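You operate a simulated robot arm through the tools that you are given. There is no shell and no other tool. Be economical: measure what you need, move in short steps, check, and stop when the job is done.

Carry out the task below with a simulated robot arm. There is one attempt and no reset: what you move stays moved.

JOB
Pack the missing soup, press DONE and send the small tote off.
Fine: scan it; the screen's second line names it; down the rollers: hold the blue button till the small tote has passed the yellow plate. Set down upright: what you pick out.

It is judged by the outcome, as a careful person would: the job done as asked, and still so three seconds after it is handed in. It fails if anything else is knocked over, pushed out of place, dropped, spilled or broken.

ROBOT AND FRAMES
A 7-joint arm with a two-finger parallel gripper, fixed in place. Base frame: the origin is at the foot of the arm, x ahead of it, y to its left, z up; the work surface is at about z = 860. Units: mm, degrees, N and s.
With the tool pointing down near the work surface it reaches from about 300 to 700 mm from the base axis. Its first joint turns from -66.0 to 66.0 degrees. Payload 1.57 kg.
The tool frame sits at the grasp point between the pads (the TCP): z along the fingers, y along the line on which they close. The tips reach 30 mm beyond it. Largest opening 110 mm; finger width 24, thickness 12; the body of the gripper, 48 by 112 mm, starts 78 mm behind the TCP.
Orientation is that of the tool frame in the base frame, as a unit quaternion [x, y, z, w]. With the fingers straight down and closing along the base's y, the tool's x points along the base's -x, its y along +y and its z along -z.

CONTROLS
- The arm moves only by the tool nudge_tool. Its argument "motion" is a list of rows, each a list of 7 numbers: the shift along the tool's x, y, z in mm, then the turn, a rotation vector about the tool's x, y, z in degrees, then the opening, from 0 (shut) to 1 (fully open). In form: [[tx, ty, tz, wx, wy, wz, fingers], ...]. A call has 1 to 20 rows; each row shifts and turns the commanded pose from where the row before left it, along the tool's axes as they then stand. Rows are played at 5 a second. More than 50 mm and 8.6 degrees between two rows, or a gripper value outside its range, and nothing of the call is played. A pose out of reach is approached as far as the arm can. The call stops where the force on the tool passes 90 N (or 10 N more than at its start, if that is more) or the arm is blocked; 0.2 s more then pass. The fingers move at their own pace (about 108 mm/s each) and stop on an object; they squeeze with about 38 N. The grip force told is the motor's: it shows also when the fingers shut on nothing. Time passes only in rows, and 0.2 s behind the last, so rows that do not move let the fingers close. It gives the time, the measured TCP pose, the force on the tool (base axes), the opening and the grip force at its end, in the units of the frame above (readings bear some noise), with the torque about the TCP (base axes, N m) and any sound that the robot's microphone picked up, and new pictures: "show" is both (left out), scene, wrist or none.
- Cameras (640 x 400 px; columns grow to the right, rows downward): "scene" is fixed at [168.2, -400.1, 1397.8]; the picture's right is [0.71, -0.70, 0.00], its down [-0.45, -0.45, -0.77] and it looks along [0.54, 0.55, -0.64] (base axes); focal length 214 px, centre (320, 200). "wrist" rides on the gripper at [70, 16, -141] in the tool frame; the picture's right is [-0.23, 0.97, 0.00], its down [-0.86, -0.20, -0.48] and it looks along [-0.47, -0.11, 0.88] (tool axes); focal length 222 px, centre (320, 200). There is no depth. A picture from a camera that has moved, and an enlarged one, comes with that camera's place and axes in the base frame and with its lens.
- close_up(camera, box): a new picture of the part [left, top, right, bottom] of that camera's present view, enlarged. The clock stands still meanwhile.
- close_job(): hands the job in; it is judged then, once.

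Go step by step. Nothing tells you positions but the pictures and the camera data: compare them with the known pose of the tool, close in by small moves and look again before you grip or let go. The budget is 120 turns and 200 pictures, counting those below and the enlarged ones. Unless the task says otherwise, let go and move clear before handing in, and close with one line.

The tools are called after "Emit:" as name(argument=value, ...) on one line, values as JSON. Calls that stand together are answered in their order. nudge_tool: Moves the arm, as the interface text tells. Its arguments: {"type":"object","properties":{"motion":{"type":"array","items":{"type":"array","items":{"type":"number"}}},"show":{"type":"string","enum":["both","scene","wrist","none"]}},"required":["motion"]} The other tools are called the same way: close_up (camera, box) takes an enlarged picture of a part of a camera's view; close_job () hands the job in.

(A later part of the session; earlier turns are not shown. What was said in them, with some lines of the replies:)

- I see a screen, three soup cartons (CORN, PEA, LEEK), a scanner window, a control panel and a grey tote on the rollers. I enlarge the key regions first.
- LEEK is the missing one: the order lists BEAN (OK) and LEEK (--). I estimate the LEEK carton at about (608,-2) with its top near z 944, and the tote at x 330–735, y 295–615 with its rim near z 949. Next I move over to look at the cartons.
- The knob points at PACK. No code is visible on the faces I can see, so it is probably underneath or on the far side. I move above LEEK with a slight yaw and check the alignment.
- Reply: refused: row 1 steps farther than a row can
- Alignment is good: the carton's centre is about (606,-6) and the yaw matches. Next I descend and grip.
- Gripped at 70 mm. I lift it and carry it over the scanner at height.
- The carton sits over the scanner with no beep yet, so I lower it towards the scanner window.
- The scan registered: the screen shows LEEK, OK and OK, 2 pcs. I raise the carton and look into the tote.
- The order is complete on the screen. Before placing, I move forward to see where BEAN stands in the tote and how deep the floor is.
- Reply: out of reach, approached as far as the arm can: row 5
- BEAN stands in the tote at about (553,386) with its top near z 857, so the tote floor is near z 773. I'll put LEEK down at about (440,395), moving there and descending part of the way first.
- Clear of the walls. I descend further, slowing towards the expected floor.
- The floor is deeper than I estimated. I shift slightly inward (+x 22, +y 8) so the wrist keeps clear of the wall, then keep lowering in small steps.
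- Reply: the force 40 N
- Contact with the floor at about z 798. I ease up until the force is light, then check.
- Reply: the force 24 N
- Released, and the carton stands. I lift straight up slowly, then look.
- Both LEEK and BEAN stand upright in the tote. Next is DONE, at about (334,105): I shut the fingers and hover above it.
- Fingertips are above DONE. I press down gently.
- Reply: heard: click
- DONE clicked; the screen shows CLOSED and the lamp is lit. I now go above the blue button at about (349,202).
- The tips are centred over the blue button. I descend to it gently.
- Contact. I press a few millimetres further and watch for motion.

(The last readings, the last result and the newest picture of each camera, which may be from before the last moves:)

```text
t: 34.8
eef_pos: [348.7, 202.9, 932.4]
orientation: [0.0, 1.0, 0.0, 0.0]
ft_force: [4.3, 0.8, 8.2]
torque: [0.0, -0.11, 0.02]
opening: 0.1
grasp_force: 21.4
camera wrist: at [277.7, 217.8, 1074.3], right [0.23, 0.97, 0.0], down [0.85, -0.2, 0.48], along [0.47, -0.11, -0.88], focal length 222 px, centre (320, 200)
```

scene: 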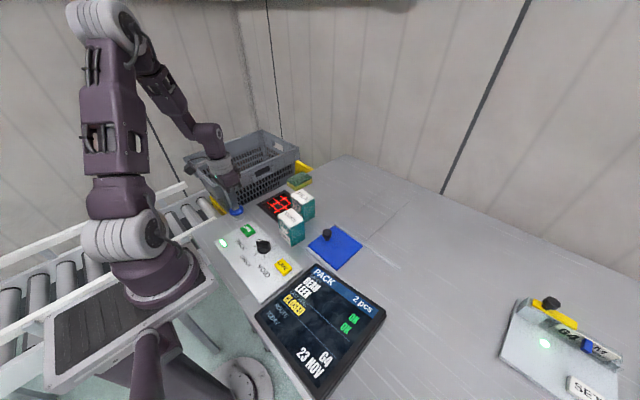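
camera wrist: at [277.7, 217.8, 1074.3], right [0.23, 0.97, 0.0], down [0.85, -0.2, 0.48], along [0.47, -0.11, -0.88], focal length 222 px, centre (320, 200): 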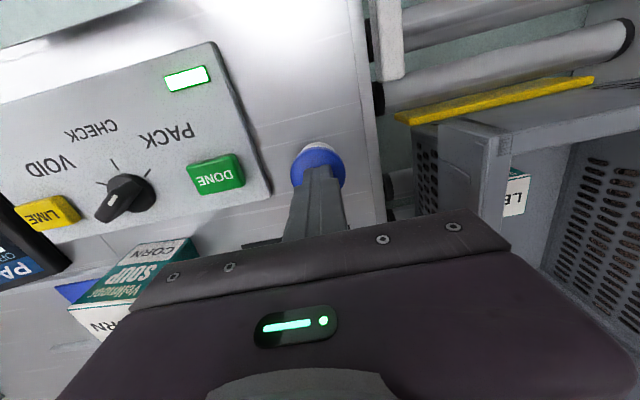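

The button is travelling down with a springy force. I press a bit more and hold.

Emit:
nudge_tool(motion=[[0, 0, 2, 0, 0, 0, 0], [0, 0, 2, 0, 0, 0, 0], [0, 0, 0, 0, 0, 0, 0], [0, 0, 0, 0, 0, 0, 0], [0, 0, 0, 0, 0, 0, 0]])

```text
t: 36.0
eef_pos: [348.4, 202.5, 929.8]
orientation: [0.0, 1.0, 0.0, 0.0]
ft_force: [2.5, -0.6, 7.0]
torque: [-0.01, -0.02, -0.08]
opening: 0.0
grasp_force: 21.2
camera wrist: at [277.7, 217.8, 1070.4], right [0.23, 0.97, 0.0], down [0.86, -0.2, 0.48], along [0.47, -0.11, -0.88], focal length 222 px, centre (320, 200)
```

scene: 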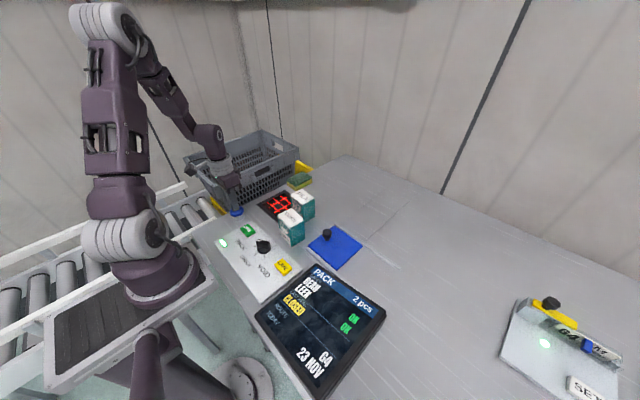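
wrist: 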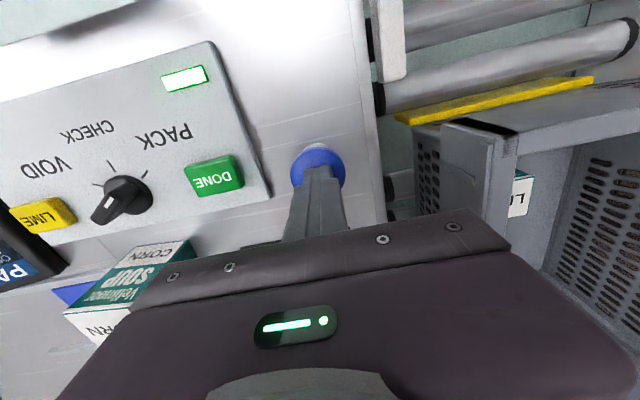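

Emit:
nudge_tool(motion=[[0, 0, 2, 0, 0, 0, 0], [0, 0, 2, 0, 0, 0, 0], [0, 0, 1, 0, 0, 0, 0], [0, 0, 0, 0, 0, 0, 0], [0, 0, 0, 0, 0, 0, 0]])

```text
t: 37.2
eef_pos: [347.9, 202.0, 924.6]
orientation: [0.001, 1.0, 0.0, -0.001]
ft_force: [2.9, 0.1, 7.4]
torque: [0.03, -0.09, -0.01]
opening: 0.0
grasp_force: 21.7
camera wrist: at [277.1, 217.9, 1065.7], right [0.23, 0.97, 0.0], down [0.86, -0.2, 0.48], along [0.47, -0.11, -0.88], focal length 222 px, centre (320, 200)
```

scene: 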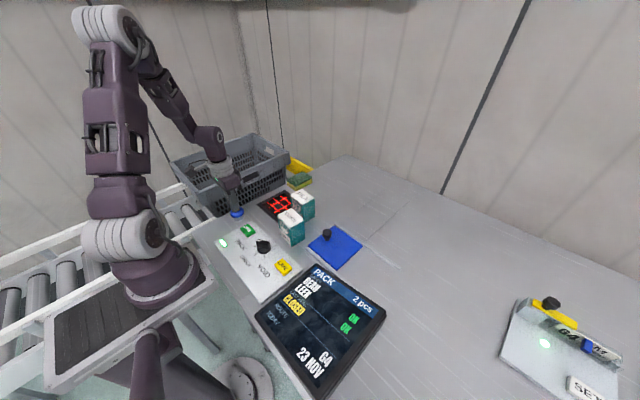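
wrist: 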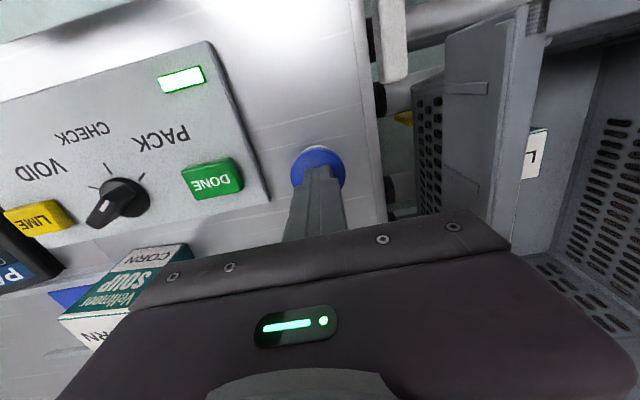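

The tote is moving towards -x, past the yellow plate. I press 1 mm more for margin and keep holding.

Emit:
nudge_tool(motion=[[0, 0, 1, 0, 0, 0, 0], [0, 0, 0, 0, 0, 0, 0], [0, 0, 0, 0, 0, 0, 0], [0, 0, 0, 0, 0, 0, 0], [0, 0, 0, 0, 0, 0, 0], [0, 0, 0, 0, 0, 0, 0], [0, 0, 0, 0, 0, 0, 0]])

```text
t: 38.8
eef_pos: [348.7, 202.3, 923.3]
orientation: [-0.001, 1.0, 0.0, 0.0]
ft_force: [-3.7, -1.2, 8.2]
torque: [-0.01, 0.14, 0.03]
opening: 0.3
grasp_force: 20.8
camera wrist: at [277.6, 217.8, 1064.3], right [0.23, 0.97, 0.0], down [0.86, -0.2, 0.48], along [0.47, -0.11, -0.88], focal length 222 px, centre (320, 200)
```

scene: 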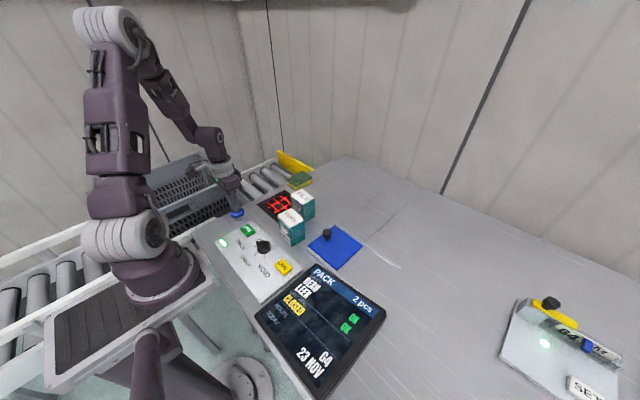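
wrist: 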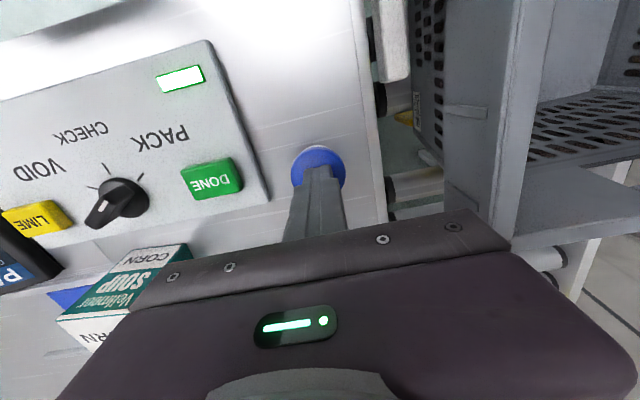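

Emit:
nudge_tool(motion=[[0, 0, 0, 0, 0, 0, 0], [0, 0, 0, 0, 0, 0, 0], [0, 0, 0, 0, 0, 0, 0], [0, 0, 0, 0, 0, 0, 0]])

```text
t: 39.8
eef_pos: [348.5, 203.3, 922.8]
orientation: [-0.001, 1.0, 0.0, -0.001]
ft_force: [-2.6, -1.0, 7.9]
torque: [0.0, 0.13, 0.02]
opening: 0.0
grasp_force: 21.0
camera wrist: at [277.6, 217.7, 1064.3], right [0.23, 0.97, 0.0], down [0.86, -0.2, 0.48], along [0.47, -0.11, -0.88], focal length 222 px, centre (320, 200)
```

scene: 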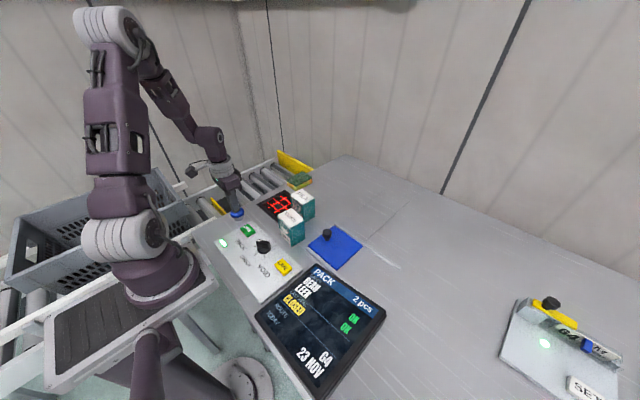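
wrist: 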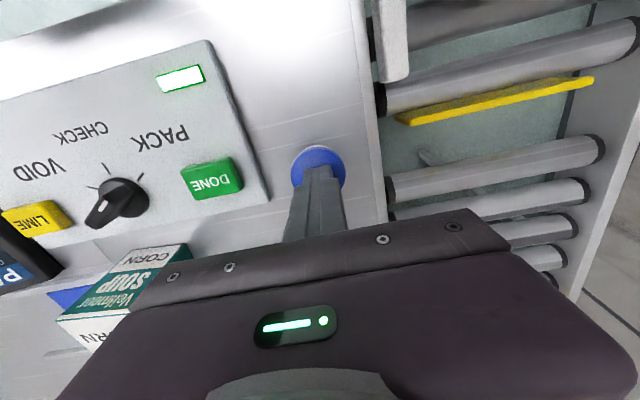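

The tote has passed the yellow plate, so I release the button and rise clear.

Emit:
nudge_tool(motion=[[0, 0, -40, 0, 0, 0, 0], [0, 0, -45, 0, 0, 0, 0], [0, 0, -45, 0, 0, 0, 0], [0, 0, -20, 0, 0, 0, 0], [0, 0, 0, 0, 0, 0, 0], [0, 0, 0, 0, 0, 0, 0]])

Emit:
close_up(camera="scene", box=[0, 140, 340, 400])

```text
t: 41.2
eef_pos: [348.9, 201.0, 1074.9]
orientation: [0.0, 1.0, 0.0, 0.0]
ft_force: [-0.9, 1.1, -0.4]
torque: [-0.02, 0.01, -0.01]
opening: 0.1
grasp_force: 21.3
camera wrist: at [277.3, 217.5, 1217.0], right [0.23, 0.97, 0.0], down [0.85, -0.2, 0.48], along [0.47, -0.11, -0.88], focal length 222 px, centre (320, 200)
```

scene: 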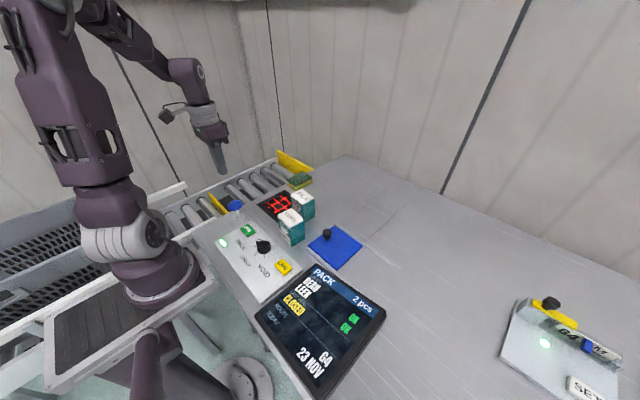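
wrist: 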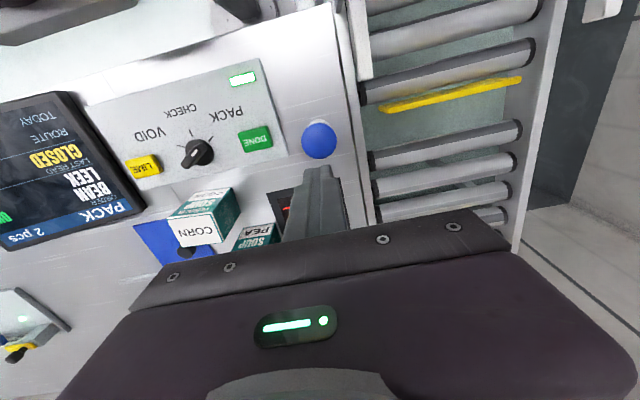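

```text
1.54 times, centred on (170, 270) of scene
camera zoom: at [168.2, -400.1, 1397.8], right [0.71, -0.7, 0.0], down [-0.45, -0.45, -0.77], along [0.54, 0.55, -0.64], focal length 330 px, centre (551, 92)
```

zoom: 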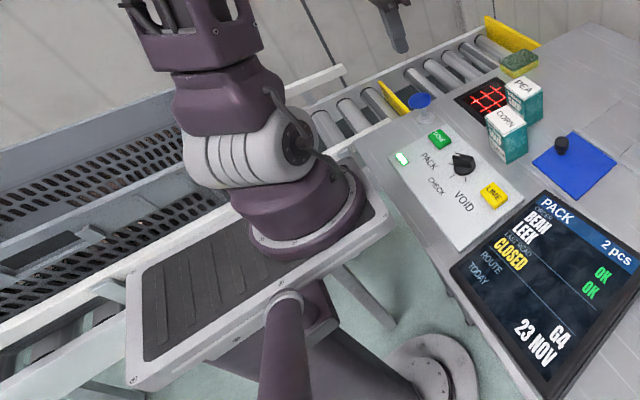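

The tote is past the plate. I wait briefly to see that it comes to rest.

Emit:
nudge_tool(motion=[[0, 0, -20, 0, 0, 0, 0], [0, 0, 0, 0, 0, 0, 0], [0, 0, 0, 0, 0, 0, 0], [0, 0, 0, 0, 0, 0, 0], [0, 0, 0, 0, 0, 0, 0], [0, 0, 0, 0, 0, 0, 0]], show="scene")

Emit:
close_up(camera="scene", box=[0, 170, 210, 380])

```text
t: 42.6
eef_pos: [349.7, 201.4, 1095.4]
orientation: [0.0, 1.0, 0.001, 0.0]
ft_force: [-0.4, -0.9, 0.2]
torque: [0.0, 0.02, 0.02]
opening: 0.1
grasp_force: 21.3
```

scene: 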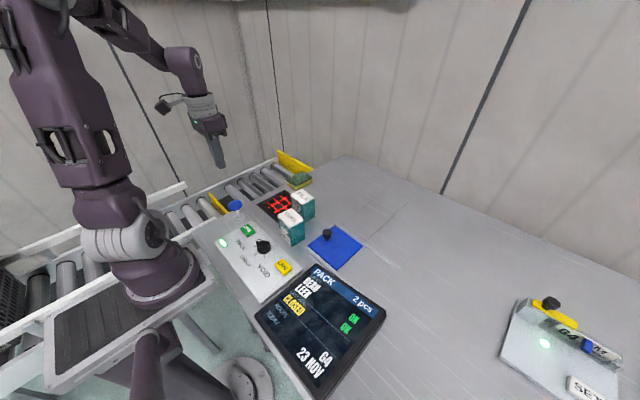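

```text
1.90 times, centred on (105, 275) of scene
camera zoom: at [168.2, -400.1, 1397.8], right [0.71, -0.7, 0.0], down [-0.45, -0.45, -0.77], along [0.54, 0.55, -0.64], focal length 408 px, centre (730, 57)
```

zoom: 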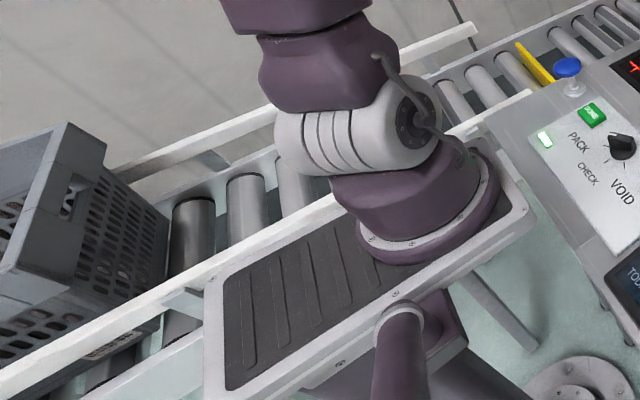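

The tote is rolling away down the line; I check once more.

Emit:
nudge_tool(motion=[[0, 0, 0, 0, 0, 0, 0], [0, 0, 0, 0, 0, 0, 0], [0, 0, 0, 0, 0, 0, 0], [0, 0, 0, 0, 0, 0, 0], [0, 0, 0, 0, 0, 0, 0], [0, 0, 0, 0, 0, 0, 0], [0, 0, 0, 0, 0, 0, 0], [0, 0, 0, 0, 0, 0, 0]], show="scene")

```text
t: 44.4
eef_pos: [349.3, 202.2, 1096.1]
orientation: [0.0, 1.0, 0.0, 0.0]
ft_force: [-0.1, -0.4, 0.6]
torque: [-0.04, 0.0, 0.02]
opening: 0.0
grasp_force: 21.7
```

scene: 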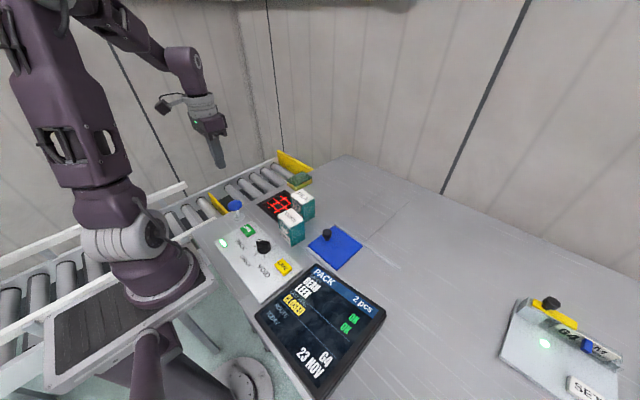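

The tote has gone down the rollers, the order reads CLOSED, and everything else on the table is where it was. I hand the job in.

Emit:
close_job()

```text
The job is handed in.
```

The missing LEEK soup was scanned and set upright in the small tote, DONE was pressed (the screen reads CLOSED), and the tote was sent past the yellow plate and rolled on out of camera view, so I did not see it come to rest.
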